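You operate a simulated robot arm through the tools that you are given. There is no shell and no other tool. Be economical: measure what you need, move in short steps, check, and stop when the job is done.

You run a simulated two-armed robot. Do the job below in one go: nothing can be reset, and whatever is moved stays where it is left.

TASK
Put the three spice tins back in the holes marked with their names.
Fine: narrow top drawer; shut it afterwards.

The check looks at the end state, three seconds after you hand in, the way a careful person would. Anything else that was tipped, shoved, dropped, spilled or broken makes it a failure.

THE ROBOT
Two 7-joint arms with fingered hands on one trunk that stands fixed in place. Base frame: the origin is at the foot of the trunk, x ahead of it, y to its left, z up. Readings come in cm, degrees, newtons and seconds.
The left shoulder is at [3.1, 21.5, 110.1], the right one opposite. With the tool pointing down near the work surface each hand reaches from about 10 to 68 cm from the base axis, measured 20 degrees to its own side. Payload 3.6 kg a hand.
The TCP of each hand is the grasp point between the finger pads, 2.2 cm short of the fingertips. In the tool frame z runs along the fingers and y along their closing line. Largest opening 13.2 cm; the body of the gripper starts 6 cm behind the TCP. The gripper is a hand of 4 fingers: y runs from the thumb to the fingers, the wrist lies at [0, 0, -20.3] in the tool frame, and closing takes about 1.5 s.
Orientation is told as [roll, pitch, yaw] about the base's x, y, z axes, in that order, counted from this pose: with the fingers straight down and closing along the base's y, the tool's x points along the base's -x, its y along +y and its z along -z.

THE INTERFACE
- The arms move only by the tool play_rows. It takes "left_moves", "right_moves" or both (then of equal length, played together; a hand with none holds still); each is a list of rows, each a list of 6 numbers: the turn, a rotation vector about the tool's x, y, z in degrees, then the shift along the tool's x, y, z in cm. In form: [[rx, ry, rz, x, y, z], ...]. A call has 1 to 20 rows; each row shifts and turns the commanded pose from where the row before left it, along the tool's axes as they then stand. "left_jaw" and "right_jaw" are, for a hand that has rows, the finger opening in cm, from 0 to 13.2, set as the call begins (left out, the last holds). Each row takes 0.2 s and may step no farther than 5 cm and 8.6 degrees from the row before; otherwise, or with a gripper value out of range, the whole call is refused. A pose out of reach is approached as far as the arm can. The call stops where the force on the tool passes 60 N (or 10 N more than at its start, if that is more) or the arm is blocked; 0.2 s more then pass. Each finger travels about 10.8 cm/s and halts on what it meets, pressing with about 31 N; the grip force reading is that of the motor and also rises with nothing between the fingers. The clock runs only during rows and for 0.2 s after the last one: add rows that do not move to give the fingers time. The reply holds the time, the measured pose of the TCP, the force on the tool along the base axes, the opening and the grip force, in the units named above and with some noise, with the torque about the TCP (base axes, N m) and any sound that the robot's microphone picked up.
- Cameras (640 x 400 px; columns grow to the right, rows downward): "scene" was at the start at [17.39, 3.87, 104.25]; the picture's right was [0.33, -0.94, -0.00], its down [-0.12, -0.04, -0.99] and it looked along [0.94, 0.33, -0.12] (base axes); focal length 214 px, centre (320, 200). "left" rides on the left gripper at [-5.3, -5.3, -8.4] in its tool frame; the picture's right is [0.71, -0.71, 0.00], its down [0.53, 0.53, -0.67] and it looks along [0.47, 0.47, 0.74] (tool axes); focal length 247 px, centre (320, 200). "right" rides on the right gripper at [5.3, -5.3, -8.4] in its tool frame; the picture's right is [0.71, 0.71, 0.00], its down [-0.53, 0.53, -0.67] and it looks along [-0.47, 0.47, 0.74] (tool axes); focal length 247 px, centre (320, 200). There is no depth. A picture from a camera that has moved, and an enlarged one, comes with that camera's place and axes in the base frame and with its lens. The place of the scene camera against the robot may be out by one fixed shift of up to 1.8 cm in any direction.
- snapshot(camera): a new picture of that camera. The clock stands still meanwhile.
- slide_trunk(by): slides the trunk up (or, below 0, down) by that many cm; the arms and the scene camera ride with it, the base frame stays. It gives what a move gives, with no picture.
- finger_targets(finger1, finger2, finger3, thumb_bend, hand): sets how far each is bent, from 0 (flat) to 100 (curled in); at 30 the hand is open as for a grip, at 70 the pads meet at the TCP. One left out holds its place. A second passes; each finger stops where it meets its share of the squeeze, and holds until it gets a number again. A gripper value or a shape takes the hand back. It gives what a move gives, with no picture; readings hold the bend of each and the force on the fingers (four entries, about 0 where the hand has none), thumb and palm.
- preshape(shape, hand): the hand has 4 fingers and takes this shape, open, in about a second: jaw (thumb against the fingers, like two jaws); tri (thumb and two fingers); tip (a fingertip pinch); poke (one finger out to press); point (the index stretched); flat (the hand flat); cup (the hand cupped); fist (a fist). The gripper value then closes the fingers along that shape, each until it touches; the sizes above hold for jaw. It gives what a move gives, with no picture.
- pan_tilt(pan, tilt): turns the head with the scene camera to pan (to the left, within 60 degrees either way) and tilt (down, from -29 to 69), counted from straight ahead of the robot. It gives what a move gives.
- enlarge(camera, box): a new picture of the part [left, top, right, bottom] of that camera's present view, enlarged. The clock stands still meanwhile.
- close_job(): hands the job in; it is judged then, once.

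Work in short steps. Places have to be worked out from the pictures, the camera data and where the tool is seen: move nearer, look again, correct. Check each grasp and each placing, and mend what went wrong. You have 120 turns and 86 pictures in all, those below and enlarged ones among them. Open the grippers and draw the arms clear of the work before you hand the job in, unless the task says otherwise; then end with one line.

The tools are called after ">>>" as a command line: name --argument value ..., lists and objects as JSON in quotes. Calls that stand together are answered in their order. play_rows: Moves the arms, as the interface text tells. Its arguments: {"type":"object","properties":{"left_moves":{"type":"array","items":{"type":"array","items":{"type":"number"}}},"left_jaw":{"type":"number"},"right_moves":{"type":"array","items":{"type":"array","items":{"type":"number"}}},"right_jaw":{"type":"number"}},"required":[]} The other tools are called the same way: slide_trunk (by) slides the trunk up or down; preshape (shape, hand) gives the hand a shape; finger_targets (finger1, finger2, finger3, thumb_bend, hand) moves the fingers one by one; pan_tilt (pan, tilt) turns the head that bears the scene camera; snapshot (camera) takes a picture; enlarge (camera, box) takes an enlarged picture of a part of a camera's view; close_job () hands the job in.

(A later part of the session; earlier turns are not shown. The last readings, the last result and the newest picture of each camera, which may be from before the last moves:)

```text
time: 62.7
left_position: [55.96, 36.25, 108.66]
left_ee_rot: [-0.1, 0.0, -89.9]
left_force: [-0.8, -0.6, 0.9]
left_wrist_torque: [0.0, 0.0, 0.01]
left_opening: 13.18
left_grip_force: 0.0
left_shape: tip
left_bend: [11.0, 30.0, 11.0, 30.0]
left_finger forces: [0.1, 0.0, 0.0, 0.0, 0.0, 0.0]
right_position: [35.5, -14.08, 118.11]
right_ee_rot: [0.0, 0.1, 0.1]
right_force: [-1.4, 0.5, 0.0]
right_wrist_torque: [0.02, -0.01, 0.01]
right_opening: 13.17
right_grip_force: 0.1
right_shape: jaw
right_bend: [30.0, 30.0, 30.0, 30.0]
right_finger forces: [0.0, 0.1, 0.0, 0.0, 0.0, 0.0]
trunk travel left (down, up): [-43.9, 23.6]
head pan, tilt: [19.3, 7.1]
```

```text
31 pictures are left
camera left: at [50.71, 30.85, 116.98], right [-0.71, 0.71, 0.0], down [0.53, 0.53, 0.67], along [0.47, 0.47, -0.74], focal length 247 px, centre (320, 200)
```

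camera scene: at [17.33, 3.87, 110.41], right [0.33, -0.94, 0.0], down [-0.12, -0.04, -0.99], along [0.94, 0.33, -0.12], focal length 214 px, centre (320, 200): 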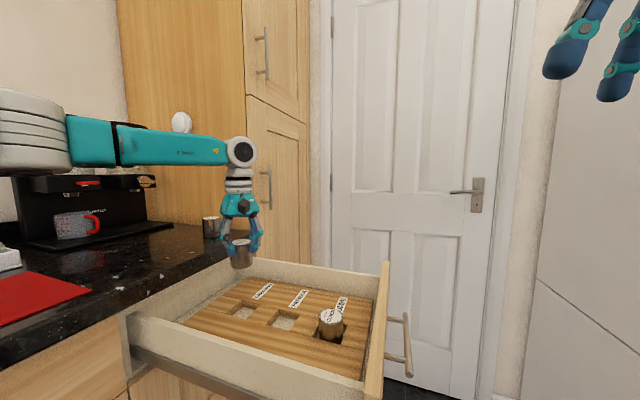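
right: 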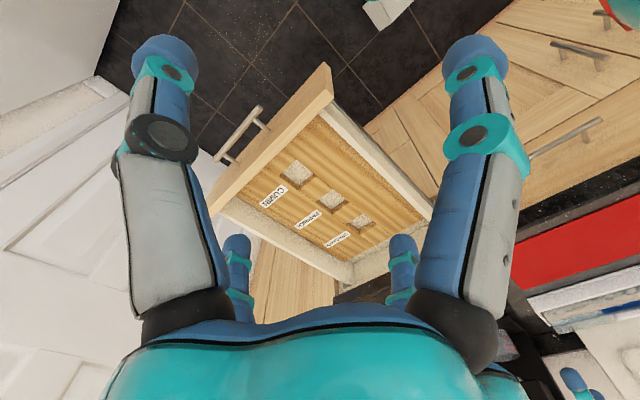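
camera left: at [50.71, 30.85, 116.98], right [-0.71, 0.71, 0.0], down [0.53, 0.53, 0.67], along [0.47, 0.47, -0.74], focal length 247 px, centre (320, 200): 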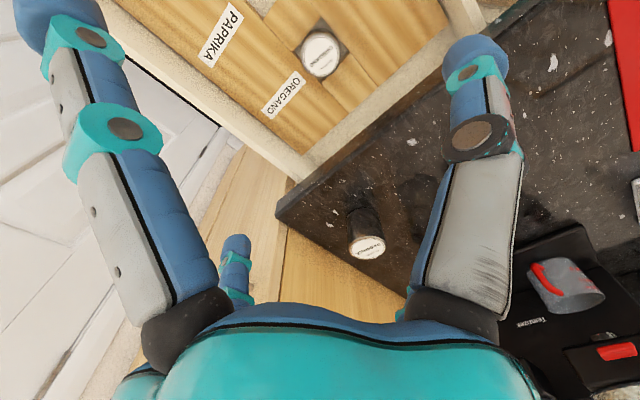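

Oregano is seated. Now Paprika at ≈(65, 54.4), azimuth 28°: yaw to +28° and tilt 32° with the inner finger curled.

>>> play_rows --left_moves '[[0, 0, -8.43, 0, 0, 0], [0, 0, -8.43, 0, 0, 0], [0, 0, -8.43, 0, 0, 0], [0, 0, -8.43, 0, 0, 0], [0, 0, -8.43, 0, 0, 0], [0, 0, -8.43, 0, 0, 0], [0, 0, -8.43, 0, 0, 0], [0, 0, -8.43, 0, 0, 0], [0, 0, -8.43, 0, 0, 0], [0, 0, -8.43, 0, 0, 0], [0, 0, -8.43, 0, 0, 0], [0, 0, -8.43, 0, 0, 0], [0, 0, -8.43, 0, 0, 0], [0, 0, -8.43, 0, 0, 0], [0, -8, 0, 0, 0, 0], [0, -8, 0, 0, 0, 0], [0, -8, 0, 0, 0, 0], [0, -8, 0, 0, 0, 0], [0, 0, 0, 0, 0, 0]]'

>>> finger_targets --hand "left" --finger1 0 --finger3 100 --finger2 36 --thumb_bend 36

>>> snapshot --camera "left"

```text
time: 66.7
left_position: [55.86, 36.25, 108.63]
left_ee_rot: [0.1, -32.2, 28.1]
left_force: [0.8, -0.5, -0.2]
left_wrist_torque: [0.0, 0.01, -0.03]
left_opening: 13.17
left_grip_force: 0.1
left_shape: tip
left_bend: [11.0, 30.0, 11.0, 30.0]
left_finger forces: [0.0, 0.1, 0.0, 0.0, 0.1, 0.0]
right_position: [35.44, -14.14, 118.16]
right_ee_rot: [0.0, 0.1, -0.1]
right_force: [-0.6, 1.0, 1.1]
right_wrist_torque: [0.0, -0.05, 0.02]
right_opening: 13.2
right_grip_force: 0.1
right_shape: jaw
right_bend: [30.0, 30.0, 30.0, 30.0]
right_finger forces: [0.0, 0.1, 0.0, 0.0, 0.1, 0.0]
trunk travel left (down, up): [-43.9, 23.6]
head pan, tilt: [19.3, 7.1]
```

```text
time: 67.7
left_position: [55.81, 36.22, 108.71]
left_ee_rot: [0.0, -31.9, 28.1]
left_force: [-0.4, 0.1, 0.7]
left_wrist_torque: [-0.01, 0.02, 0.0]
left_opening: 10.32
left_grip_force: 0.0
left_shape: fingers
left_bend: [1.0, 36.0, 100.0, 36.0]
left_finger forces: [0.1, 0.0, 0.0, 0.1, 0.0, 0.1]
right_position: [35.46, -14.09, 118.09]
right_ee_rot: [0.1, 0.1, 0.0]
right_force: [0.2, 0.4, -0.1]
right_wrist_torque: [-0.01, 0.01, 0.01]
right_opening: 13.22
right_grip_force: 0.1
right_shape: jaw
right_bend: [30.0, 30.0, 30.0, 30.0]
right_finger forces: [0.1, 0.0, 0.0, 0.0, 0.1, 0.0]
trunk travel left (down, up): [-43.9, 23.6]
head pan, tilt: [19.3, 7.1]
```

```text
30 pictures are left
camera left: at [58.53, 31.5, 118.63], right [-0.2, -0.91, -0.37], down [-0.95, 0.09, 0.29], along [-0.23, 0.41, -0.88], focal length 247 px, centre (320, 200)
```

left: 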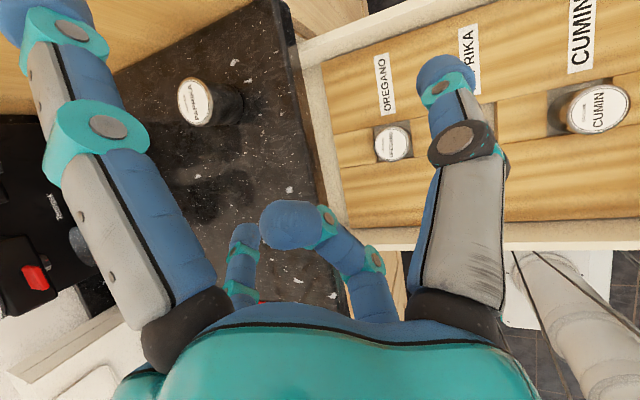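

Paprika lid at (65.2, 54.4). Move to hover at (64.6, 54.1, 103), watching reach.

>>> play_rows --left_moves '[[0, 0, 0, -2.14, 2.33, 2.68], [0, 0, 0, -2.14, 2.33, 2.68], [0, 0, 0, -2.14, 2.33, 2.68], [0, 0, 0, -2.14, 2.33, 2.68], [0, 0, 0, -2.14, 2.33, 2.68], [0, 0, 0, 0, 0, 0]]'

>>> snapshot --camera "left"

>>> enlarge --camera "scene" --box '[130, 110, 290, 250]'

```text
time: 69.1
left_position: [64.65, 54.25, 103.12]
left_ee_rot: [0.0, -32.1, 28.0]
left_force: [0.5, -0.6, -0.2]
left_wrist_torque: [0.03, -0.02, 0.0]
left_opening: 10.33
left_grip_force: 0.0
left_shape: fingers
left_bend: [1.0, 36.0, 100.0, 36.0]
left_finger forces: [0.0, 0.0, 0.1, 0.1, 0.0, 0.0]
right_position: [35.42, -14.19, 118.16]
right_ee_rot: [0.0, 0.1, 0.0]
right_force: [-1.0, -0.4, 1.0]
right_wrist_torque: [-0.03, -0.02, -0.02]
right_opening: 13.19
right_grip_force: 0.1
right_shape: jaw
right_bend: [30.0, 30.0, 30.0, 30.0]
right_finger forces: [0.0, 0.1, 0.0, 0.0, 0.1, 0.0]
trunk travel left (down, up): [-43.9, 23.6]
head pan, tilt: [19.3, 7.1]
```

```text
29 pictures are left
camera left: at [67.28, 49.45, 113.09], right [-0.2, -0.91, -0.37], down [-0.95, 0.09, 0.29], along [-0.23, 0.41, -0.88], focal length 247 px, centre (320, 200)
```

left: 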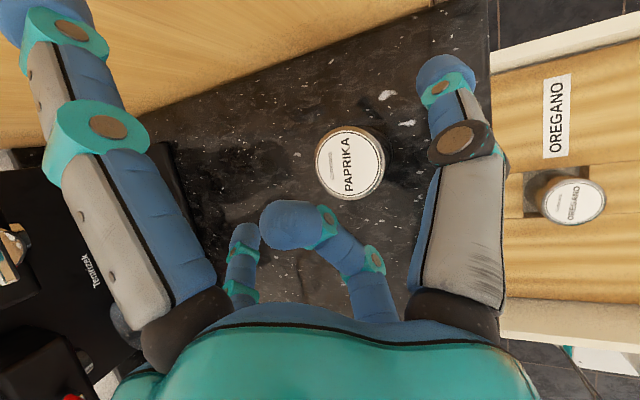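

```text
2.86 times, centred on (210, 180) of scene
camera zoom: at [17.3, 3.86, 110.42], right [0.33, -0.94, 0.0], down [-0.12, -0.04, -0.99], along [0.94, 0.33, -0.12], focal length 613 px, centre (634, 257)
```

zoom: 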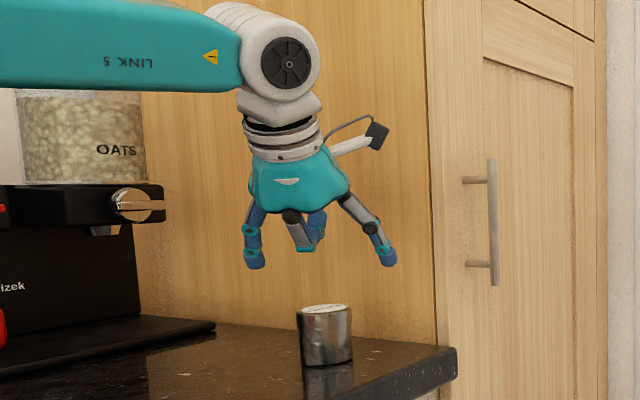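

Reach is fine with 32°. A smaller tilt lets the inner finger stay splayed clear of the lid: try 28° with finger3 flat.

>>> play_rows --left_moves '[[0, 4, 0, 0, 0, 0], [0, 0, 0, -0.4, 0.1, 0.2], [0, 0, 0, 0, 0, 0]]'

>>> finger_targets --hand "left" --finger3 0 --finger1 0

```text
time: 69.9
left_position: [64.98, 54.51, 103.22]
left_ee_rot: [0.0, -27.9, 28.1]
left_force: [0.5, -0.3, -0.2]
left_wrist_torque: [0.03, -0.02, -0.01]
left_opening: 10.31
left_grip_force: 0.0
left_shape: fingers
left_bend: [1.0, 36.0, 100.0, 36.0]
left_finger forces: [0.0, 0.1, 0.0, 0.0, 0.0, 0.0]
right_position: [35.44, -14.22, 118.18]
right_ee_rot: [0.1, 0.1, 0.0]
right_force: [0.2, -0.1, 1.1]
right_wrist_torque: [0.0, 0.0, 0.02]
right_opening: 13.18
right_grip_force: 0.1
right_shape: jaw
right_bend: [30.0, 30.0, 30.0, 30.0]
right_finger forces: [0.0, 0.0, 0.0, 0.0, 0.0, 0.1]
trunk travel left (down, up): [-43.9, 23.6]
head pan, tilt: [19.3, 7.1]
```

```text
time: 70.9
left_position: [64.94, 54.45, 103.09]
left_ee_rot: [0.0, -28.0, 28.1]
left_force: [0.2, -0.6, 0.0]
left_wrist_torque: [-0.01, 0.03, 0.02]
left_opening: 10.32
left_grip_force: 0.1
left_shape: fingers
left_bend: [1.0, 36.0, 1.0, 36.0]
left_finger forces: [0.0, 0.1, 0.0, 0.1, 0.1, 0.0]
right_position: [35.43, -14.18, 118.19]
right_ee_rot: [0.0, 0.1, 0.0]
right_force: [0.6, 0.2, -0.7]
right_wrist_torque: [0.0, -0.01, 0.01]
right_opening: 13.18
right_grip_force: 0.0
right_shape: jaw
right_bend: [30.0, 30.0, 30.0, 30.0]
right_finger forces: [0.0, 0.1, 0.0, 0.0, 0.0, 0.1]
trunk travel left (down, up): [-43.9, 23.6]
head pan, tilt: [19.3, 7.1]
```

Still within reach; try 24° as with Oregano.

>>> play_rows --left_moves '[[0, 4, 0, 0, 0, 0], [0, 0, 0, 0, 0, 0]]'

>>> snapshot --camera "left"

```text
time: 71.5
left_position: [64.98, 54.56, 103.08]
left_ee_rot: [0.1, -23.9, 28.2]
left_force: [0.5, -0.4, -0.4]
left_wrist_torque: [-0.03, -0.01, 0.01]
left_opening: 10.3
left_grip_force: 0.0
left_shape: fingers
left_bend: [1.0, 36.0, 1.0, 36.0]
left_finger forces: [0.0, 0.0, 0.1, 0.0, 0.0, 0.0]
right_position: [35.37, -14.13, 118.14]
right_ee_rot: [0.0, 0.0, 0.0]
right_force: [-0.3, 0.3, -0.6]
right_wrist_torque: [0.0, 0.01, 0.0]
right_opening: 13.16
right_grip_force: 0.0
right_shape: jaw
right_bend: [30.0, 30.0, 30.0, 30.0]
right_finger forces: [0.1, 0.1, 0.0, 0.0, 0.0, 0.0]
trunk travel left (down, up): [-43.9, 23.6]
head pan, tilt: [19.3, 7.1]
```

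```text
27 pictures are left
camera left: at [68.81, 50.42, 112.96], right [-0.24, -0.93, -0.29], down [-0.91, 0.11, 0.4], along [-0.34, 0.36, -0.87], focal length 247 px, centre (320, 200)
```

left: 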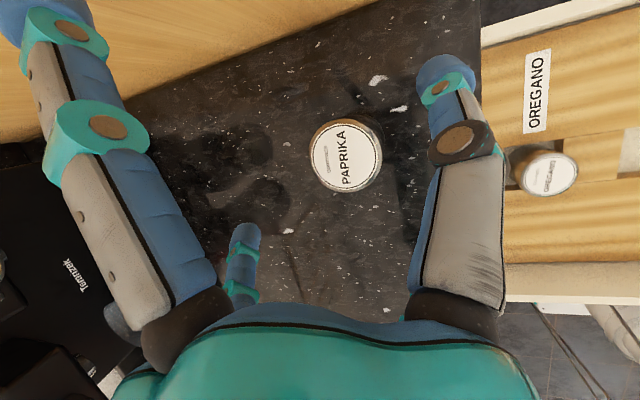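

Reach holds at 24°. Lid (65.3, 54.55) is right under; descend to z≈95.6 and look.

>>> play_rows --left_moves '[[0, 0, 0, 0.72, 0, 1.73], [0, 0, 0, 0.72, 0, 1.73], [0, 0, 0, 0.72, 0, 1.73], [0, 0, 0, 0.71, 0, 1.73], [0, 0, 0, 0, 0, 0]]'

>>> snapshot --camera "left"

```text
time: 72.7
left_position: [65.24, 54.64, 95.61]
left_ee_rot: [0.0, -24.0, 28.0]
left_force: [0.0, 0.0, 0.1]
left_wrist_torque: [0.01, 0.01, -0.02]
left_opening: 10.34
left_grip_force: 0.0
left_shape: fingers
left_bend: [1.0, 36.0, 1.0, 36.0]
left_finger forces: [0.0, 0.1, 0.0, 0.0, 0.1, 0.0]
right_position: [35.48, -14.22, 118.09]
right_ee_rot: [0.0, 0.1, 0.0]
right_force: [0.0, 0.4, 0.2]
right_wrist_torque: [0.04, 0.01, -0.01]
right_opening: 13.22
right_grip_force: 0.1
right_shape: jaw
right_bend: [30.0, 30.0, 30.0, 30.0]
right_finger forces: [0.0, 0.0, 0.0, 0.0, 0.1, 0.0]
trunk travel left (down, up): [-43.9, 23.6]
head pan, tilt: [19.3, 7.1]
```

```text
26 pictures are left
camera left: at [69.14, 50.49, 105.47], right [-0.24, -0.93, -0.29], down [-0.91, 0.11, 0.4], along [-0.34, 0.36, -0.87], focal length 247 px, centre (320, 200)
```

left: 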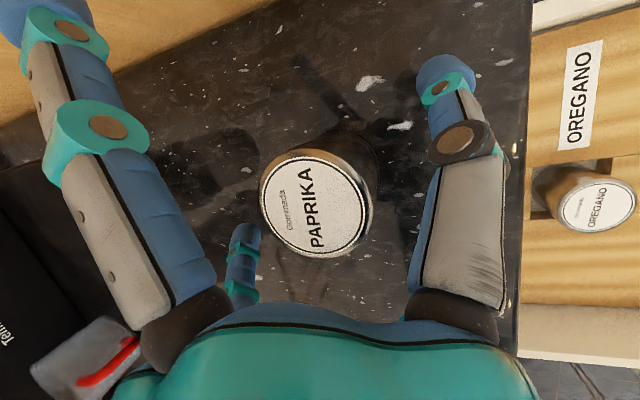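

Same picture as with Oregano; close the pinch and lift slowly.

>>> finger_targets --hand "left" --finger2 72 --thumb_bend 72

>>> play_rows --left_moves '[[0, 0, 0, -0.2, 0, -0.457], [0, 0, 0, -0.2, 0, -0.457], [0, 0, 0, -0.2, 0, -0.457], [0, 0, 0, -0.2, 0, -0.457], [0, 0, 0, 0, 0, 0]]'

>>> enlarge --camera "scene" --box '[130, 130, 290, 270]'

```text
time: 73.7
left_position: [65.27, 54.67, 95.76]
left_ee_rot: [0.0, -24.0, 28.1]
left_force: [0.3, -0.6, 0.4]
left_wrist_torque: [0.03, 0.01, 0.04]
left_opening: 8.75
left_grip_force: 11.5
left_shape: fingers
left_bend: [1.0, 54.0, 1.0, 62.0]
left_finger forces: [0.1, 10.4, 0.1, 0.0, 11.8, 0.1]
right_position: [35.45, -14.1, 118.03]
right_ee_rot: [0.0, 0.1, 0.0]
right_force: [0.0, 1.2, -0.2]
right_wrist_torque: [0.01, 0.02, 0.0]
right_opening: 13.2
right_grip_force: 0.1
right_shape: jaw
right_bend: [30.0, 30.0, 30.0, 30.0]
right_finger forces: [0.1, 0.0, 0.1, 0.0, 0.1, 0.0]
trunk travel left (down, up): [-43.9, 23.6]
head pan, tilt: [19.3, 7.1]
```

```text
time: 74.9
left_position: [65.19, 54.69, 97.62]
left_ee_rot: [0.0, -23.9, 28.1]
left_force: [-1.4, 0.0, -0.8]
left_wrist_torque: [-0.03, 0.01, -0.03]
left_opening: 8.77
left_grip_force: 11.3
left_shape: fingers
left_bend: [1.0, 54.0, 1.0, 62.0]
left_finger forces: [0.0, 10.6, 0.1, 0.0, 11.4, 0.1]
right_position: [35.48, -14.25, 118.03]
right_ee_rot: [0.0, 0.1, 0.0]
right_force: [0.7, 0.3, 0.2]
right_wrist_torque: [0.02, 0.0, -0.01]
right_opening: 13.18
right_grip_force: 0.1
right_shape: jaw
right_bend: [30.0, 30.0, 30.0, 30.0]
right_finger forces: [0.0, 0.0, 0.1, 0.0, 0.0, 0.0]
trunk travel left (down, up): [-43.9, 23.6]
head pan, tilt: [19.3, 7.1]
```

```text
2.86 times, centred on (210, 200) of scene
camera zoom: at [17.35, 3.88, 110.4], right [0.33, -0.94, 0.0], down [-0.12, -0.04, -0.99], along [0.94, 0.33, -0.12], focal length 613 px, centre (634, 200)
```

zoom: 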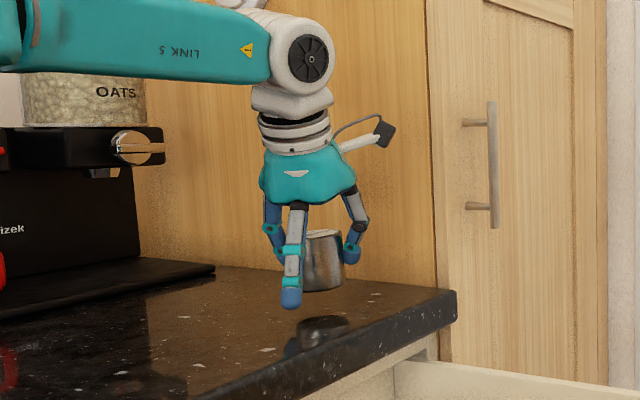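

Held. Carry it to about (48, 54.2) and lower to just above the counter.

>>> play_rows --left_moves '[[0, 0, 0, 2.34, 1.29, -1.04], [0, 0, 0, 2.34, 1.29, -1.04], [0, 0, 0, 2.34, 1.29, -1.04], [0, 0, 0, 2.34, 1.29, -1.04], [0, 0, 0, 2.34, 1.29, -1.04], [0, 0, 0, 2.34, 1.29, -1.04], [0, 0, 0, 0, 0, 0], [0, 0, 0, 0.2, 0, 0.457], [0, 0, 0, 0.2, 0, 0.457], [0, 0, 0, 0.2, 0, 0.457], [0, 0, 0, 0.1, 0, 0.228], [0, 0, 0, 0, 0, 0]]'

>>> enlarge --camera "scene" --box '[80, 130, 240, 270]'

```text
time: 77.5
left_position: [48.03, 54.18, 95.9]
left_ee_rot: [0.1, -23.8, 28.1]
left_force: [0.3, 0.3, -0.3]
left_wrist_torque: [0.04, 0.02, 0.0]
left_opening: 8.78
left_grip_force: 10.9
left_shape: fingers
left_bend: [1.0, 54.0, 1.0, 62.0]
left_finger forces: [0.0, 10.5, 0.0, 0.0, 11.4, 0.0]
right_position: [35.43, -14.04, 118.14]
right_ee_rot: [0.1, 0.2, 0.0]
right_force: [0.2, -0.6, -0.2]
right_wrist_torque: [0.02, 0.01, 0.02]
right_opening: 13.19
right_grip_force: 0.1
right_shape: jaw
right_bend: [30.0, 30.0, 30.0, 30.0]
right_finger forces: [0.1, 0.1, 0.0, 0.1, 0.1, 0.1]
trunk travel left (down, up): [-43.9, 23.6]
head pan, tilt: [19.3, 7.1]
```

```text
2.86 times, centred on (160, 200) of scene
camera zoom: at [17.32, 3.87, 110.41], right [0.33, -0.94, 0.0], down [-0.12, -0.04, -0.99], along [0.94, 0.33, -0.12], focal length 613 px, centre (777, 200)
```

zoom: 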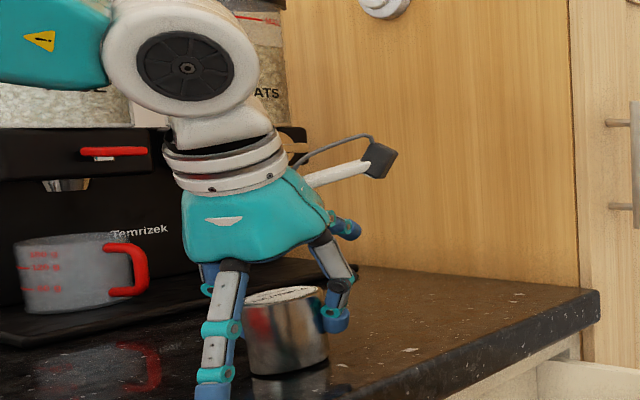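

Set it down the last few millimetres and open.

>>> play_rows --left_moves '[[0, 0, 0, 0.08, 0, 0.183], [0, 0, 0, 0.08, 0, 0.183], [0, 0, 0, 0, 0, 0]]'

>>> finger_targets --hand "left" --finger2 38 --thumb_bend 38

>>> play_rows --left_moves '[[0, 0, 0, -1.63, 0, -3.65], [0, 0, 0, -1.63, 0, -3.65], [0, 8, 0, 0, 0, 0], [0, 8, 0, 0, 0, 0], [0, 8, 0, 0, 0, 0], [0, 0, 8.43, 0, 0, 0], [0, 0, 8.43, 0, 0, 0], [0, 0, 8.43, 0, 0, 0], [0, 0, 8.43, 0, 0, 0], [0, 0, 8.43, 0, 0, 0], [0, 0, 8.43, 0, 0, 0], [0, 0, 8.43, 0, 0, 0], [0, 0, 8.43, 0, 0, 0], [0, 0, 8.43, 0, 0, 0], [0, 0, 8.43, 0, 0, 0], [0, 0, 8.43, 0, 0, 0], [0, 0, 8.43, 0, 0, 0], [0, 0, 8.43, 0, 0, 0], [0, 0, 8.43, 0, 0, 0], [0, 0, 0, 0, 0, 0]]'

>>> preshape --hand "left" --shape "jaw"

>>> snapshot --camera "left"

```text
time: 78.3
left_position: [47.89, 54.09, 95.61]
left_ee_rot: [0.0, -24.1, 28.1]
left_force: [0.9, -0.3, 5.7]
left_wrist_torque: [0.18, 0.04, 0.0]
left_opening: 8.77
left_grip_force: 11.8
left_shape: fingers
left_bend: [1.0, 54.0, 1.0, 62.0]
left_finger forces: [0.0, 10.5, 0.0, 0.0, 12.1, 0.0]
right_position: [35.32, -14.26, 118.07]
right_ee_rot: [0.0, -0.1, 0.0]
right_force: [0.5, 0.1, 0.3]
right_wrist_torque: [0.02, -0.03, -0.01]
right_opening: 13.19
right_grip_force: 0.0
right_shape: jaw
right_bend: [30.0, 30.0, 30.0, 30.0]
right_finger forces: [0.0, 0.0, 0.0, 0.1, 0.1, 0.1]
trunk travel left (down, up): [-43.9, 23.6]
head pan, tilt: [19.3, 7.1]
```

```text
time: 79.3
left_position: [48.03, 54.16, 95.41]
left_ee_rot: [0.1, -24.0, 28.1]
left_force: [-0.8, 0.7, 0.9]
left_wrist_torque: [-0.04, 0.05, -0.02]
left_opening: 10.16
left_grip_force: 0.3
left_shape: fingers
left_bend: [1.0, 38.0, 0.0, 38.0]
left_finger forces: [0.0, 0.0, 0.8, 0.0, 0.0, 0.0]
right_position: [35.45, -14.05, 118.09]
right_ee_rot: [0.0, -0.1, 0.0]
right_force: [0.5, 0.3, 0.1]
right_wrist_torque: [0.03, -0.02, 0.0]
right_opening: 13.17
right_grip_force: 0.1
right_shape: jaw
right_bend: [30.0, 30.0, 30.0, 30.0]
right_finger forces: [0.0, 0.0, 0.0, 0.0, 0.0, 0.0]
trunk travel left (down, up): [-43.9, 23.6]
head pan, tilt: [19.3, 7.1]
```

```text
time: 83.5
left_position: [48.05, 54.1, 103.43]
left_ee_rot: [0.0, 0.0, -90.0]
left_force: [-0.7, -0.4, -0.2]
left_wrist_torque: [0.0, 0.03, 0.01]
left_opening: 10.17
left_grip_force: 0.0
left_shape: fingers
left_bend: [1.0, 38.0, 0.0, 38.0]
left_finger forces: [0.0, 0.0, 0.0, 0.0, 0.0, 0.0]
right_position: [35.51, -14.11, 118.17]
right_ee_rot: [0.0, 0.0, 0.0]
right_force: [-0.3, -0.5, -1.0]
right_wrist_torque: [0.0, 0.02, -0.02]
right_opening: 13.19
right_grip_force: 0.0
right_shape: jaw
right_bend: [30.0, 30.0, 30.0, 30.0]
right_finger forces: [0.0, 0.0, 0.0, 0.1, 0.0, 0.1]
trunk travel left (down, up): [-43.9, 23.6]
head pan, tilt: [19.3, 7.1]
```

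```text
time: 84.4
left_position: [48.05, 54.14, 103.37]
left_ee_rot: [0.0, 0.0, -89.8]
left_force: [-0.8, 0.2, 0.0]
left_wrist_torque: [-0.03, 0.03, 0.01]
left_opening: 13.19
left_grip_force: 0.1
left_shape: jaw
left_bend: [30.0, 30.0, 30.0, 30.0]
left_finger forces: [0.0, 0.0, 0.0, 0.0, 0.0, 0.0]
right_position: [35.44, -14.18, 118.07]
right_ee_rot: [-0.1, 0.1, 0.1]
right_force: [-0.3, 0.3, 0.5]
right_wrist_torque: [0.0, -0.02, -0.01]
right_opening: 13.18
right_grip_force: 0.2
right_shape: jaw
right_bend: [30.0, 30.0, 30.0, 30.0]
right_finger forces: [0.0, 0.0, 0.1, 0.0, 0.1, 0.0]
trunk travel left (down, up): [-43.9, 23.6]
head pan, tilt: [19.3, 7.1]
```

```text
23 pictures are left
camera left: at [42.76, 48.71, 111.77], right [-0.71, 0.71, 0.0], down [0.53, 0.53, 0.67], along [0.47, 0.47, -0.74], focal length 247 px, centre (320, 200)
```

left: 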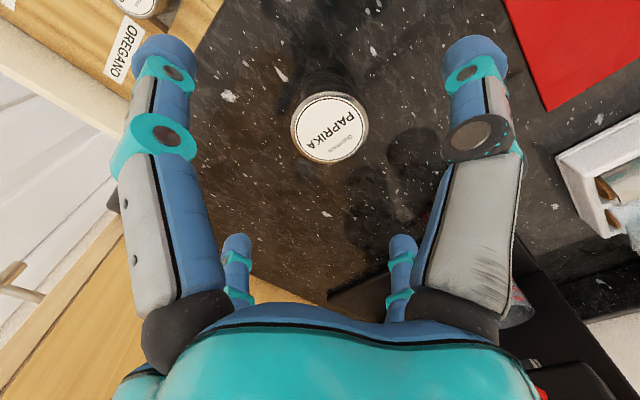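

Paprika lid at (47.55, 54.4). Align, descend and grip as before.

>>> play_rows --left_moves '[[0, 0, 0, 0.2, -0.45, 2], [0, 0, 0, 0, 0, 2], [0, 0, 0, 0, 0, 1.5], [0, 0, 0, 0, 0, 1.2], [0, 0, 0, 0, 0, 0]]'

>>> play_rows --left_moves '[[0, 0, 0, 0, 0, 0], [0, 0, 0, 0, 0, 0], [0, 0, 0, 0, 0, 0], [0, 0, 0, 0, 0, 0], [0, 0, 0, 0, 0, 0], [0, 0, 0, 0, 0, 0], [0, 0, 0, 0, 0, 0]]' --left_jaw 3

>>> snapshot --camera "left"

```text
time: 85.6
left_position: [47.51, 54.22, 96.75]
left_ee_rot: [0.0, 0.0, -89.7]
left_force: [0.3, 0.5, 1.1]
left_wrist_torque: [-0.01, -0.01, -0.04]
left_opening: 13.21
left_grip_force: 0.1
left_shape: jaw
left_bend: [30.0, 30.0, 30.0, 30.0]
left_finger forces: [0.0, 0.0, 0.0, 0.0, 0.1, 0.0]
right_position: [35.47, -14.16, 118.11]
right_ee_rot: [-0.1, 0.0, 0.0]
right_force: [-0.9, 0.6, 0.1]
right_wrist_torque: [-0.01, -0.03, -0.04]
right_opening: 13.21
right_grip_force: 0.0
right_shape: jaw
right_bend: [30.0, 30.0, 30.0, 30.0]
right_finger forces: [0.0, 0.1, 0.1, 0.1, 0.1, 0.0]
trunk travel left (down, up): [-43.9, 23.6]
head pan, tilt: [19.3, 7.1]
```

```text
time: 87.2
left_position: [47.54, 54.31, 96.74]
left_ee_rot: [0.0, -0.1, -89.9]
left_force: [-0.4, -0.5, 0.9]
left_wrist_torque: [-0.01, -0.01, -0.01]
left_opening: 4.47
left_grip_force: 31.0
left_shape: jaw
left_bend: [79.0, 79.0, 79.0, 70.0]
left_finger forces: [27.6, 28.1, 28.0, 0.0, 28.3, 0.1]
right_position: [35.36, -14.22, 118.23]
right_ee_rot: [0.1, 0.0, 0.0]
right_force: [0.3, 0.4, -0.2]
right_wrist_torque: [0.03, -0.05, 0.02]
right_opening: 13.2
right_grip_force: 0.1
right_shape: jaw
right_bend: [30.0, 30.0, 30.0, 30.0]
right_finger forces: [0.0, 0.1, 0.0, 0.1, 0.0, 0.1]
trunk travel left (down, up): [-43.9, 23.6]
head pan, tilt: [19.3, 7.1]
```

```text
22 pictures are left
camera left: at [42.3, 48.86, 105.07], right [-0.71, 0.71, 0.0], down [0.53, 0.53, 0.67], along [0.47, 0.47, -0.74], focal length 247 px, centre (320, 200)
```

left: 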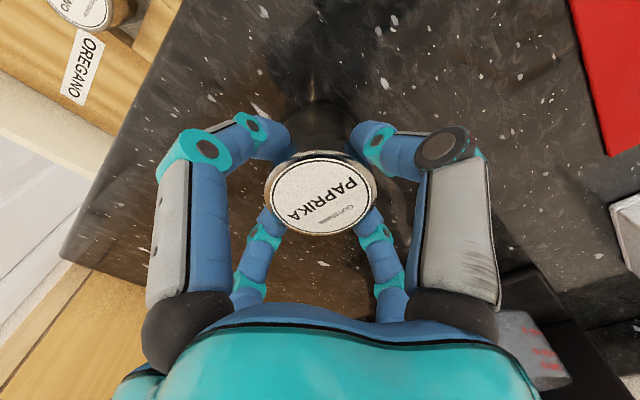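

Firm centred grip. Lift and carry over the Paprika hole (56.1, 25.4).

>>> play_rows --left_moves '[[0, 0, 0, 0, 0, -1], [0, 0, 0, 0, 0, -3], [0, 0, 0, 0, 0, -3.5], [0, 0, 0, -4.13, 1.22, 0], [0, 0, 0, -4.13, 1.22, 0], [0, 0, 0, -4.13, 1.22, 0], [0, 0, 0, -4.13, 1.22, 0], [0, 0, 0, -4.13, 1.22, 0], [0, 0, 0, -4.13, 1.22, 0], [0, 0, 0, -4.13, 1.22, 0], [0, 0, 0, 0, 0, 0], [0, 0, 0, 0, 0, 3.5], [0, 0, 0, 0, 0, 3.5], [0, 0, 0, 0, 0, 3.5], [0, 0, 0, 0, 0, 0]]'

>>> enlarge --camera "left" --box '[220, 0, 420, 125]'

```text
time: 90.4
left_position: [56.19, 25.39, 93.68]
left_ee_rot: [-0.1, 0.0, -89.9]
left_force: [-0.6, 0.2, -0.5]
left_wrist_torque: [0.02, -0.02, 0.0]
left_opening: 4.47
left_grip_force: 31.2
left_shape: jaw
left_bend: [79.0, 79.0, 79.0, 70.0]
left_finger forces: [27.6, 28.1, 28.0, 0.0, 28.2, 0.0]
right_position: [35.3, -14.21, 118.15]
right_ee_rot: [0.0, 0.1, 0.2]
right_force: [-0.2, -0.3, 0.7]
right_wrist_torque: [-0.02, -0.01, 0.01]
right_opening: 13.18
right_grip_force: 0.0
right_shape: jaw
right_bend: [30.0, 30.0, 30.0, 30.0]
right_finger forces: [0.0, 0.0, 0.0, 0.0, 0.0, 0.0]
trunk travel left (down, up): [-43.9, 23.6]
head pan, tilt: [19.3, 7.1]
```

```text
3.20 times, centred on (320, 62) of left
camera zoom: at [51.02, 19.97, 102.04], right [-0.71, 0.71, 0.0], down [0.53, 0.53, 0.67], along [0.47, 0.47, -0.74], focal length 790 px, centre (320, 640)
```

zoom: 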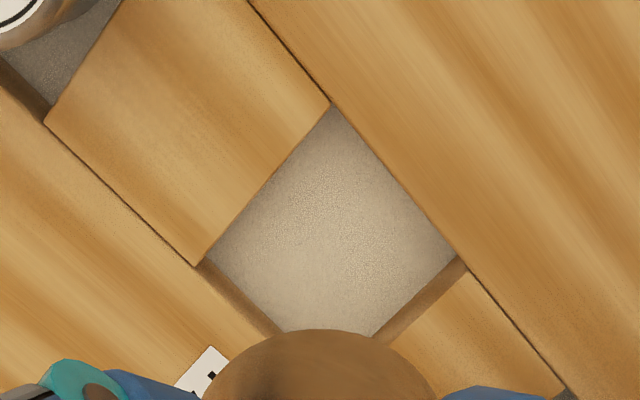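

Hole centre (56.07, 25.44); tin is about 0.25 too far +x. Correct and descend to just above the board.

>>> play_rows --left_moves '[[0, 0, 0, 0, -0.25, 3.5], [0, 0, 0, 0, 0, 3.5], [0, 0, 0, 0, 0, 2], [0, 0, 0, 0, 0, 1], [0, 0, 0, 0, 0, 0]]'

>>> enlarge --camera "left" --box '[240, 40, 400, 140]'

```text
time: 91.6
left_position: [56.0, 25.47, 83.7]
left_ee_rot: [0.1, 0.1, -89.8]
left_force: [0.6, -0.3, -0.6]
left_wrist_torque: [0.03, -0.01, 0.02]
left_opening: 4.48
left_grip_force: 30.8
left_shape: jaw
left_bend: [79.0, 79.0, 79.0, 70.0]
left_finger forces: [27.7, 28.1, 28.0, 0.0, 28.1, 0.0]
right_position: [35.48, -14.13, 118.23]
right_ee_rot: [0.0, 0.0, 0.0]
right_force: [-0.3, 0.3, 0.0]
right_wrist_torque: [0.02, -0.01, -0.02]
right_opening: 13.19
right_grip_force: 0.1
right_shape: jaw
right_bend: [30.0, 30.0, 30.0, 30.0]
right_finger forces: [0.0, 0.0, 0.0, 0.1, 0.0, 0.0]
trunk travel left (down, up): [-43.9, 23.6]
head pan, tilt: [19.3, 7.1]
```

```text
4.00 times, centred on (320, 90) of left
camera zoom: at [50.79, 19.97, 92.1], right [-0.71, 0.71, 0.0], down [0.53, 0.53, 0.67], along [0.47, 0.47, -0.74], focal length 988 px, centre (320, 640)
```

zoom: 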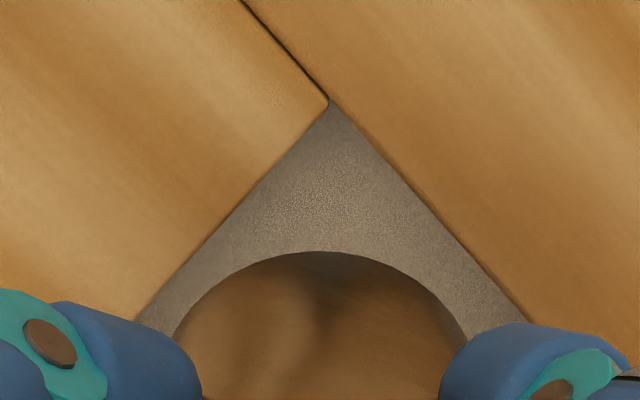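

Practically the same alignment as Oregano's good placing; apply the same small (−0.1, −0.1) shift and lower in.

>>> play_rows --left_moves '[[0, 0, 0, -0.06, -0.12, 0.7], [0, 0, 0, 0, 0, 0.6], [0, 0, 0, 0, 0, 0.6], [0, 0, 0, 0, 0, 0.5], [0, 0, 0, 0, 0, 0]]'

>>> play_rows --left_moves '[[0, 0, 0, 0, 0, 0.25], [0, 0, 0, 0, 0, 0.25], [0, 0, 0, 0, 0, 0]]'

>>> enlarge --camera "scene" --box '[200, 220, 360, 350]'

```text
time: 92.8
left_position: [55.82, 25.35, 81.24]
left_ee_rot: [-0.1, 0.1, -89.9]
left_force: [0.5, -0.1, 0.3]
left_wrist_torque: [-0.01, -0.02, -0.02]
left_opening: 4.46
left_grip_force: 30.8
left_shape: jaw
left_bend: [79.0, 79.0, 79.0, 70.0]
left_finger forces: [27.7, 28.1, 27.9, 0.0, 28.2, 0.0]
right_position: [35.4, -14.19, 118.08]
right_ee_rot: [-0.1, 0.2, -0.1]
right_force: [-0.2, -0.2, 0.5]
right_wrist_torque: [0.0, -0.01, 0.0]
right_opening: 13.2
right_grip_force: 0.2
right_shape: jaw
right_bend: [30.0, 30.0, 30.0, 30.0]
right_finger forces: [0.0, 0.0, 0.0, 0.0, 0.1, 0.0]
trunk travel left (down, up): [-43.9, 23.6]
head pan, tilt: [19.3, 7.1]
```

```text
time: 93.6
left_position: [55.81, 25.41, 80.92]
left_ee_rot: [0.1, -0.1, -89.8]
left_force: [0.2, 1.1, 0.3]
left_wrist_torque: [0.01, 0.05, -0.01]
left_opening: 4.45
left_grip_force: 31.2
left_shape: jaw
left_bend: [79.0, 79.0, 79.0, 70.0]
left_finger forces: [27.7, 28.1, 28.1, 0.0, 28.4, 0.0]
right_position: [35.61, -14.31, 118.08]
right_ee_rot: [0.1, 0.1, 0.0]
right_force: [-0.7, 0.3, 0.0]
right_wrist_torque: [0.02, 0.01, -0.02]
right_opening: 13.2
right_grip_force: 0.0
right_shape: jaw
right_bend: [30.0, 30.0, 30.0, 30.0]
right_finger forces: [0.0, 0.1, 0.0, 0.0, 0.0, 0.0]
trunk travel left (down, up): [-43.9, 23.6]
head pan, tilt: [19.3, 7.1]
```

```text
3.08 times, centred on (280, 285) of scene
camera zoom: at [17.34, 3.87, 110.41], right [0.33, -0.94, 0.0], down [-0.12, -0.04, -0.99], along [0.94, 0.33, -0.12], focal length 660 px, centre (443, -62)
```

zoom: 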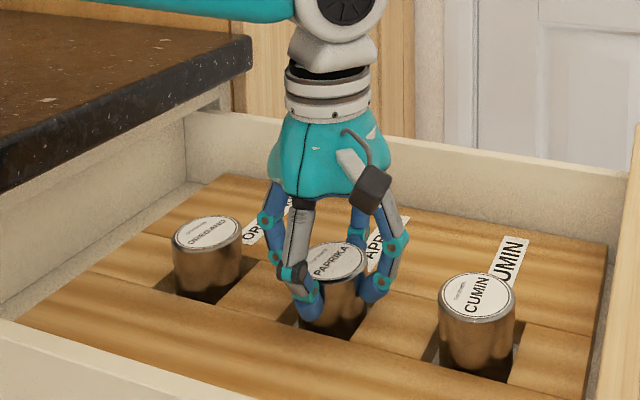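

In the hole, within a millimetre of the floor. Lower 0.15 more, release, and rise.

>>> play_rows --left_moves '[[0, 0, 0, 0, 0, 0.15], [0, 0, 0, 0, 0, 0]]'

>>> play_rows --left_moves '[[0, 0, 0, 0, 0, 0], [0, 0, 0, 0, 0, 0], [0, 0, 0, 0, 0, 0], [0, 0, 0, 0, 0, 0], [0, 0, 0, 0, 0, 0]]' --left_jaw 9

>>> play_rows --left_moves '[[0, 0, 0, 0, 0, -1], [0, 0, 0, 0, 0, -3], [0, 0, 0, 0, 0, -4], [0, 0, 0, 0, 0, -5], [0, 0, 0, 0, 0, -5], [0, 0, 0, 0, 0, -5], [0, 0, 0, 0, 0, -5], [0, 0, 0, 0, 0, 0]]'

>>> snapshot --camera "scene"

>>> snapshot --camera "right"

```text
time: 94.2
left_position: [55.83, 25.47, 80.8]
left_ee_rot: [0.0, -0.1, -90.0]
left_force: [0.2, 0.8, 6.0]
left_wrist_torque: [0.06, 0.05, -0.02]
left_opening: 4.49
left_grip_force: 31.0
left_shape: jaw
left_bend: [79.0, 79.0, 79.0, 70.0]
left_finger forces: [27.8, 28.3, 28.5, 0.0, 29.1, 0.0]
right_position: [35.37, -14.11, 118.11]
right_ee_rot: [0.0, -0.1, 0.0]
right_force: [0.2, 0.4, -0.4]
right_wrist_torque: [0.01, 0.03, 0.01]
right_opening: 13.2
right_grip_force: 0.0
right_shape: jaw
right_bend: [30.0, 30.0, 30.0, 30.0]
right_finger forces: [0.0, 0.0, 0.0, 0.1, 0.0, 0.0]
trunk travel left (down, up): [-43.9, 23.6]
head pan, tilt: [19.3, 7.1]
```

```text
time: 95.4
left_position: [55.77, 25.37, 80.66]
left_ee_rot: [0.0, 0.0, -89.9]
left_force: [0.8, 0.8, 0.7]
left_wrist_torque: [-0.03, 0.04, -0.02]
left_opening: 8.97
left_grip_force: 0.0
left_shape: jaw
left_bend: [29.0, 29.0, 29.0, 68.0]
left_finger forces: [0.1, 0.1, 0.0, 0.0, 0.0, 0.1]
right_position: [35.44, -14.03, 117.96]
right_ee_rot: [-0.1, 0.1, 0.0]
right_force: [-0.2, 0.4, -0.3]
right_wrist_torque: [0.02, -0.03, 0.01]
right_opening: 13.2
right_grip_force: 0.1
right_shape: jaw
right_bend: [30.0, 30.0, 30.0, 30.0]
right_finger forces: [0.1, 0.0, 0.0, 0.0, 0.0, 0.0]
trunk travel left (down, up): [-43.9, 23.6]
head pan, tilt: [19.3, 7.1]
```

```text
time: 97.2
left_position: [55.68, 25.46, 108.73]
left_ee_rot: [-0.1, 0.1, -89.9]
left_force: [0.5, 0.5, 0.5]
left_wrist_torque: [0.01, -0.03, 0.01]
left_opening: 8.99
left_grip_force: 0.1
left_shape: jaw
left_bend: [29.0, 29.0, 29.0, 68.0]
left_finger forces: [0.0, 0.0, 0.1, 0.0, 0.0, 0.1]
right_position: [35.52, -14.19, 118.09]
right_ee_rot: [0.0, 0.2, -0.1]
right_force: [-1.0, -0.8, -0.3]
right_wrist_torque: [0.02, 0.02, -0.01]
right_opening: 13.18
right_grip_force: 0.1
right_shape: jaw
right_bend: [30.0, 30.0, 30.0, 30.0]
right_finger forces: [0.1, 0.1, 0.0, 0.0, 0.1, 0.0]
trunk travel left (down, up): [-43.9, 23.6]
head pan, tilt: [19.3, 7.1]
```

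```text
18 pictures are left
camera scene: at [17.37, 3.89, 110.4], right [0.33, -0.94, 0.0], down [-0.12, -0.04, -0.99], along [0.94, 0.33, -0.12], focal length 214 px, centre (320, 200)
```

scene: 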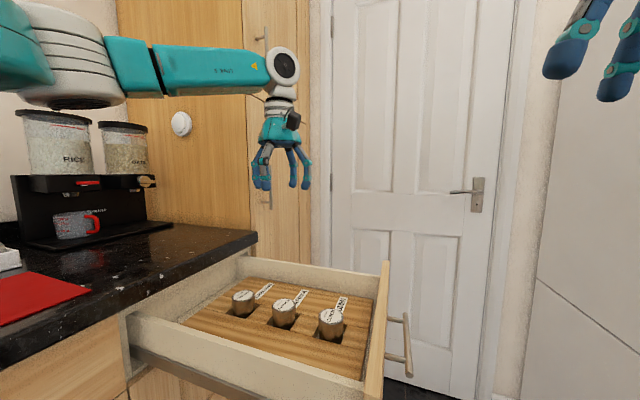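

```text
17 pictures are left
camera right: at [30.12, -19.55, 126.57], right [-0.71, 0.71, 0.0], down [0.53, 0.53, 0.67], along [0.47, 0.47, -0.74], focal length 247 px, centre (320, 200)
```

right: 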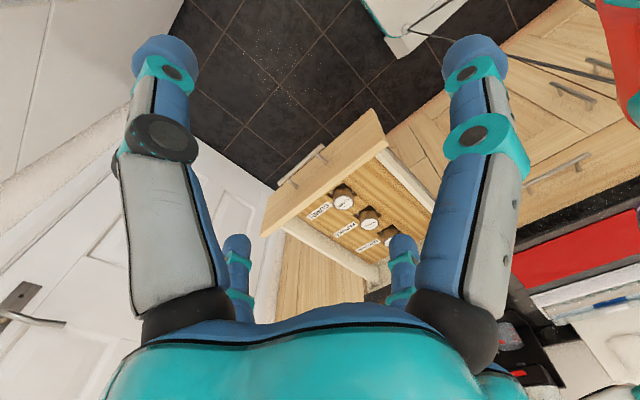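

All three tins are in their own holes. Next is shutting the drawer; zoom in on its front panel to plan the push.

>>> enlarge --camera "right" --box '[240, 90, 440, 290]'

>>> enlarge --camera "scene" --box '[100, 220, 430, 400]'

```text
2.00 times, centred on (340, 190) of right
camera zoom: at [30.12, -19.55, 126.57], right [-0.71, 0.71, 0.0], down [0.53, 0.53, 0.67], along [0.47, 0.47, -0.74], focal length 494 px, centre (280, 220)
```

zoom: 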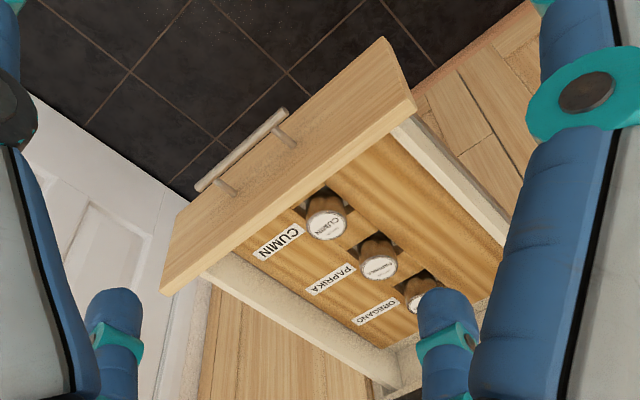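

```text
1.94 times, centred on (265, 310) of scene
camera zoom: at [17.37, 3.89, 110.4], right [0.33, -0.94, 0.0], down [-0.12, -0.04, -0.99], along [0.94, 0.33, -0.12], focal length 416 px, centre (427, -13)
```

zoom: 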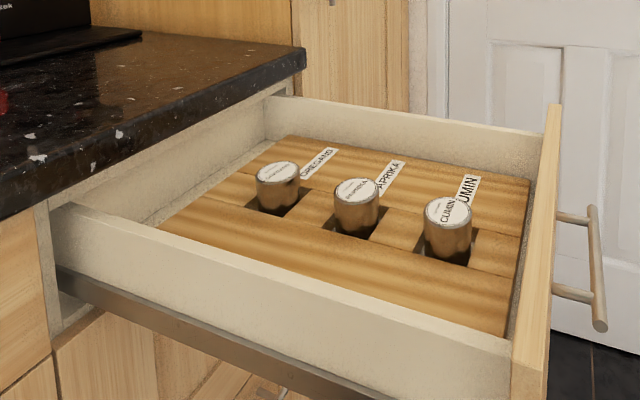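

Panel top z≈85.5, outer face y≈3.7, x from 38 to 77; handle spans x 49–64. I'll push with the left hand's closed fingertips at x≈45.5, tilted 30° forward. First pull the right hand back out of the way and close the left hand.

>>> play_rows --right_moves '[[0, 0, 0, 4, -2, 0], [0, 0, 0, 4, -2, 0], [0, 0, 0, 4, -2, 0], [0, 0, 0, 4, -2, 0], [0, 0, 0, 0, 0, 0], [0, 0, 0, 0, 0, 0]]' --left_moves '[[0, 0, 0, 0, -3, 0], [0, 0, 0, 0, -3.5, 0], [0, 0, 0, 0, -3.5, 0], [0, 0, 0, 0, 0, 0], [0, 0, 0, 0, 0, 0], [0, 0, 0, 0, 0, 0]]' --left_jaw 0

```text
time: 98.6
left_position: [45.42, 25.32, 108.81]
left_ee_rot: [0.0, -0.1, -89.8]
left_force: [-0.5, 0.0, -0.6]
left_wrist_torque: [0.0, -0.01, -0.01]
left_opening: 0.01
left_grip_force: 30.5
left_shape: jaw
left_bend: [70.0, 70.0, 70.0, 70.0]
left_finger forces: [0.1, 0.0, 0.0, 0.0, 0.1, 0.0]
right_position: [19.58, -22.17, 118.2]
right_ee_rot: [0.0, 0.1, -0.1]
right_force: [0.4, 0.3, 0.5]
right_wrist_torque: [-0.01, 0.0, 0.0]
right_opening: 13.19
right_grip_force: 0.2
right_shape: jaw
right_bend: [30.0, 30.0, 30.0, 30.0]
right_finger forces: [0.0, 0.1, 0.0, 0.0, 0.0, 0.0]
trunk travel left (down, up): [-43.9, 23.6]
head pan, tilt: [19.3, 7.1]
```

Move left hand in front of the drawer at (45.5, −4, 100) and tilt 30° forward.

>>> play_rows --left_moves '[[0, 0, 0, -4.19, 0, 1.24], [0, 0, 0, -4.19, 0, 1.24], [0, 0, 0, -4.19, 0, 1.24], [0, 0, 0, -4.19, 0, 1.24], [0, 0, 0, -4.19, 0, 1.24], [0, 0, 0, -4.19, 0, 1.24], [0, 0, 0, -4.19, 0, 1.24], [0, 7.5, 0, 0, 0, 0], [0, 7.5, 0, 0, 0, 0], [0, 7.5, 0, 0, 0, 0], [0, 7.5, 0, 0, 0, 0], [0, 0, 0, 0, 0, 0]]'

>>> snapshot --camera "scene"

>>> snapshot --camera "left"

```text
time: 101.4
left_position: [49.14, 0.04, 101.58]
left_ee_rot: [1.1, 28.6, -83.6]
left_force: [1.0, -0.5, 0.3]
left_wrist_torque: [0.01, 0.01, 0.03]
left_opening: 0.0
left_grip_force: 31.4
left_shape: jaw
left_bend: [70.0, 70.0, 70.0, 70.0]
left_finger forces: [0.0, 0.0, 0.0, 0.0, 0.0, 0.0]
right_position: [19.78, -22.12, 118.14]
right_ee_rot: [0.1, 0.1, 0.1]
right_force: [0.4, 0.7, 0.3]
right_wrist_torque: [-0.06, 0.0, -0.01]
right_opening: 13.21
right_grip_force: 0.1
right_shape: jaw
right_bend: [30.0, 30.0, 30.0, 30.0]
right_finger forces: [0.0, 0.0, 0.0, 0.1, 0.0, 0.0]
trunk travel left (down, up): [-43.9, 23.6]
head pan, tilt: [19.3, 7.1]
stopped in row 12 (left hand): the arm was blocked; the commanded pose is now the measured one
```

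```text
14 pictures are left
camera scene: at [17.37, 3.92, 110.4], right [0.33, -0.94, 0.0], down [-0.12, -0.04, -0.99], along [0.94, 0.33, -0.12], focal length 214 px, centre (320, 200)
```

scene: 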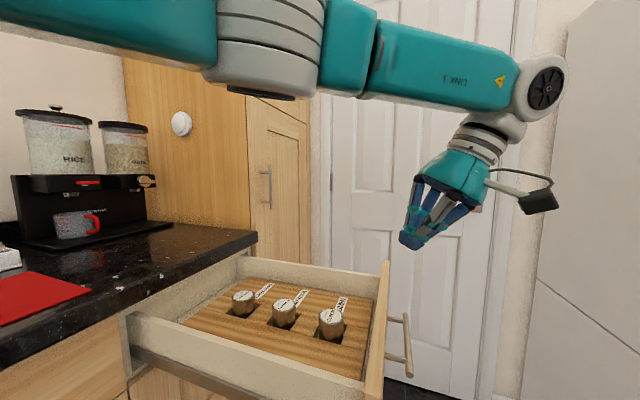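

```text
13 pictures are left
camera left: at [44.69, -9.34, 106.4], right [-0.77, 0.54, 0.33], down [0.49, 0.19, 0.85], along [0.4, 0.82, -0.42], focal length 247 px, centre (320, 200)
```

left: 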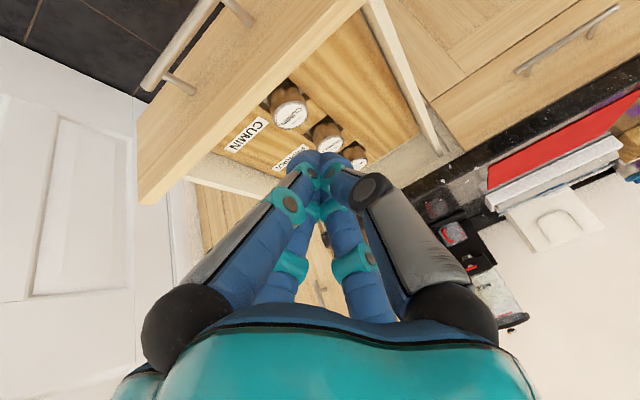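

The left arm is blocked that far right, so I'll split it: right hand pushes first, left finishes. Retreat the left hand up and to the left.

>>> play_rows --left_moves '[[0, 0, 0, 4.5, 0, 0], [0, 0, 0, 4.5, 0, 0], [0, 0, 0, 4.5, 0, 0], [0, 0, 0, 4.5, 0, 0], [0, 0, 0, 4.5, 0, 0], [0, 0, 0, 4.5, 0, 0], [0, 0, 0, 4.5, 0, 0], [0, 0, 0, 0, 0, 0]]'

>>> play_rows --right_moves '[[0, 0, 0, -4, 2.5, 1], [0, 0, 0, -4, 2.5, 1], [0, 0, 0, -4, 2.5, 1], [0, 0, 0, -4, 2.5, 1], [0, 0, 0, -4, 2.5, 1], [0, 0, 0, -4, 2.5, 1], [-7.5, 0, 0, -2.2, 0, 1], [-7.5, 0, 0, 0, 0, 0], [-7.5, 0, 0, 0, 0, 0], [-7.5, 0, 0, 0, 0, 0], [0, 0, 0, 0, 0, 0]]' --right_jaw 0

>>> snapshot --camera "scene"

```text
time: 103.2
left_position: [45.98, 27.28, 116.99]
left_ee_rot: [1.4, 28.7, -83.9]
left_force: [0.9, 0.2, 0.4]
left_wrist_torque: [0.01, 0.02, -0.04]
left_opening: 0.0
left_grip_force: 30.8
left_shape: jaw
left_bend: [70.0, 70.0, 70.0, 70.0]
left_finger forces: [0.0, 0.0, 0.1, 0.0, 0.0, 0.1]
right_position: [19.81, -22.31, 118.17]
right_ee_rot: [0.0, 0.0, 0.1]
right_force: [-0.2, 0.3, 0.2]
right_wrist_torque: [-0.01, -0.05, 0.01]
right_opening: 13.18
right_grip_force: 0.0
right_shape: jaw
right_bend: [30.0, 30.0, 30.0, 30.0]
right_finger forces: [0.0, 0.0, 0.0, 0.0, 0.0, 0.1]
trunk travel left (down, up): [-43.9, 23.6]
head pan, tilt: [19.3, 7.1]
```

```text
time: 105.6
left_position: [45.98, 27.26, 116.96]
left_ee_rot: [1.3, 28.5, -83.9]
left_force: [0.8, -0.3, 0.2]
left_wrist_torque: [-0.01, -0.01, -0.03]
left_opening: 0.0
left_grip_force: 31.4
left_shape: jaw
left_bend: [70.0, 70.0, 70.0, 70.0]
left_finger forces: [0.0, 0.1, 0.0, 0.0, 0.0, 0.0]
right_position: [46.0, -7.27, 111.11]
right_ee_rot: [30.1, 0.1, 0.0]
right_force: [0.0, 0.3, -0.4]
right_wrist_torque: [0.0, 0.04, 0.01]
right_opening: 0.02
right_grip_force: 30.8
right_shape: jaw
right_bend: [70.0, 70.0, 70.0, 70.0]
right_finger forces: [0.1, 0.1, 0.0, 0.0, 0.1, 0.1]
trunk travel left (down, up): [-43.9, 23.6]
head pan, tilt: [19.3, 7.1]
```

```text
12 pictures are left
camera scene: at [17.34, 3.88, 110.41], right [0.33, -0.94, 0.0], down [-0.12, -0.04, -0.99], along [0.94, 0.33, -0.12], focal length 214 px, centre (320, 200)
```

scene: 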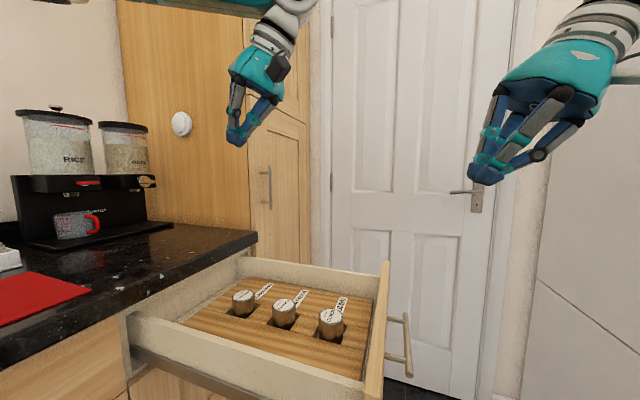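

Right hand is posed. Lower it straight down in front of the panel to z≈80.5.

>>> play_rows --right_moves '[[0, 0, 0, 0, -2.2, 3.81], [0, 0, 0, 0, -2.2, 3.81], [0, 0, 0, 0, -2.2, 3.81], [0, 0, 0, 0, -2.2, 3.81], [0, 0, 0, 0, -2.2, 3.81], [0, 0, 0, 0, -2.2, 3.81], [0, 0, 0, 0, -2.2, 3.81], [0, 0, 0, 0, 0, 0]]'

>>> snapshot --camera "right"

```text
time: 107.4
left_position: [45.91, 27.33, 116.96]
left_ee_rot: [1.3, 28.6, -83.8]
left_force: [0.0, 0.3, -0.4]
left_wrist_torque: [-0.03, 0.02, 0.0]
left_opening: 0.02
left_grip_force: 30.7
left_shape: jaw
left_bend: [70.0, 70.0, 70.0, 70.0]
left_finger forces: [0.1, 0.1, 0.1, 0.1, 0.0, 0.0]
right_position: [45.75, -7.25, 80.44]
right_ee_rot: [30.0, 0.1, 0.1]
right_force: [-0.4, 0.0, -0.2]
right_wrist_torque: [-0.01, 0.0, 0.01]
right_opening: 0.0
right_grip_force: 31.1
right_shape: jaw
right_bend: [70.0, 70.0, 70.0, 70.0]
right_finger forces: [0.0, 0.0, 0.1, 0.0, 0.0, 0.0]
trunk travel left (down, up): [-43.9, 23.6]
head pan, tilt: [19.3, 7.1]
```

```text
11 pictures are left
camera right: at [40.42, -16.11, 85.08], right [-0.71, 0.61, 0.35], down [0.53, 0.12, 0.84], along [0.47, 0.78, -0.41], focal length 247 px, centre (320, 200)
```

right: 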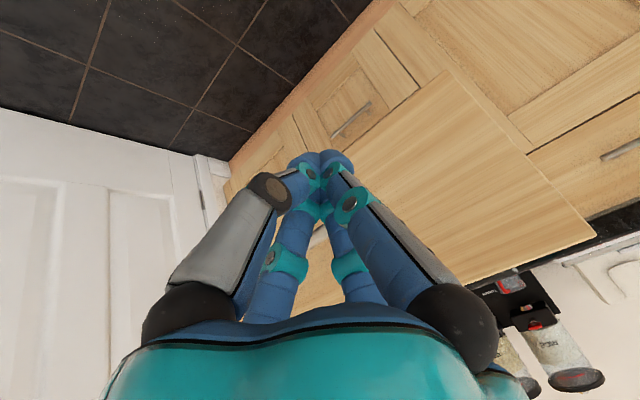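

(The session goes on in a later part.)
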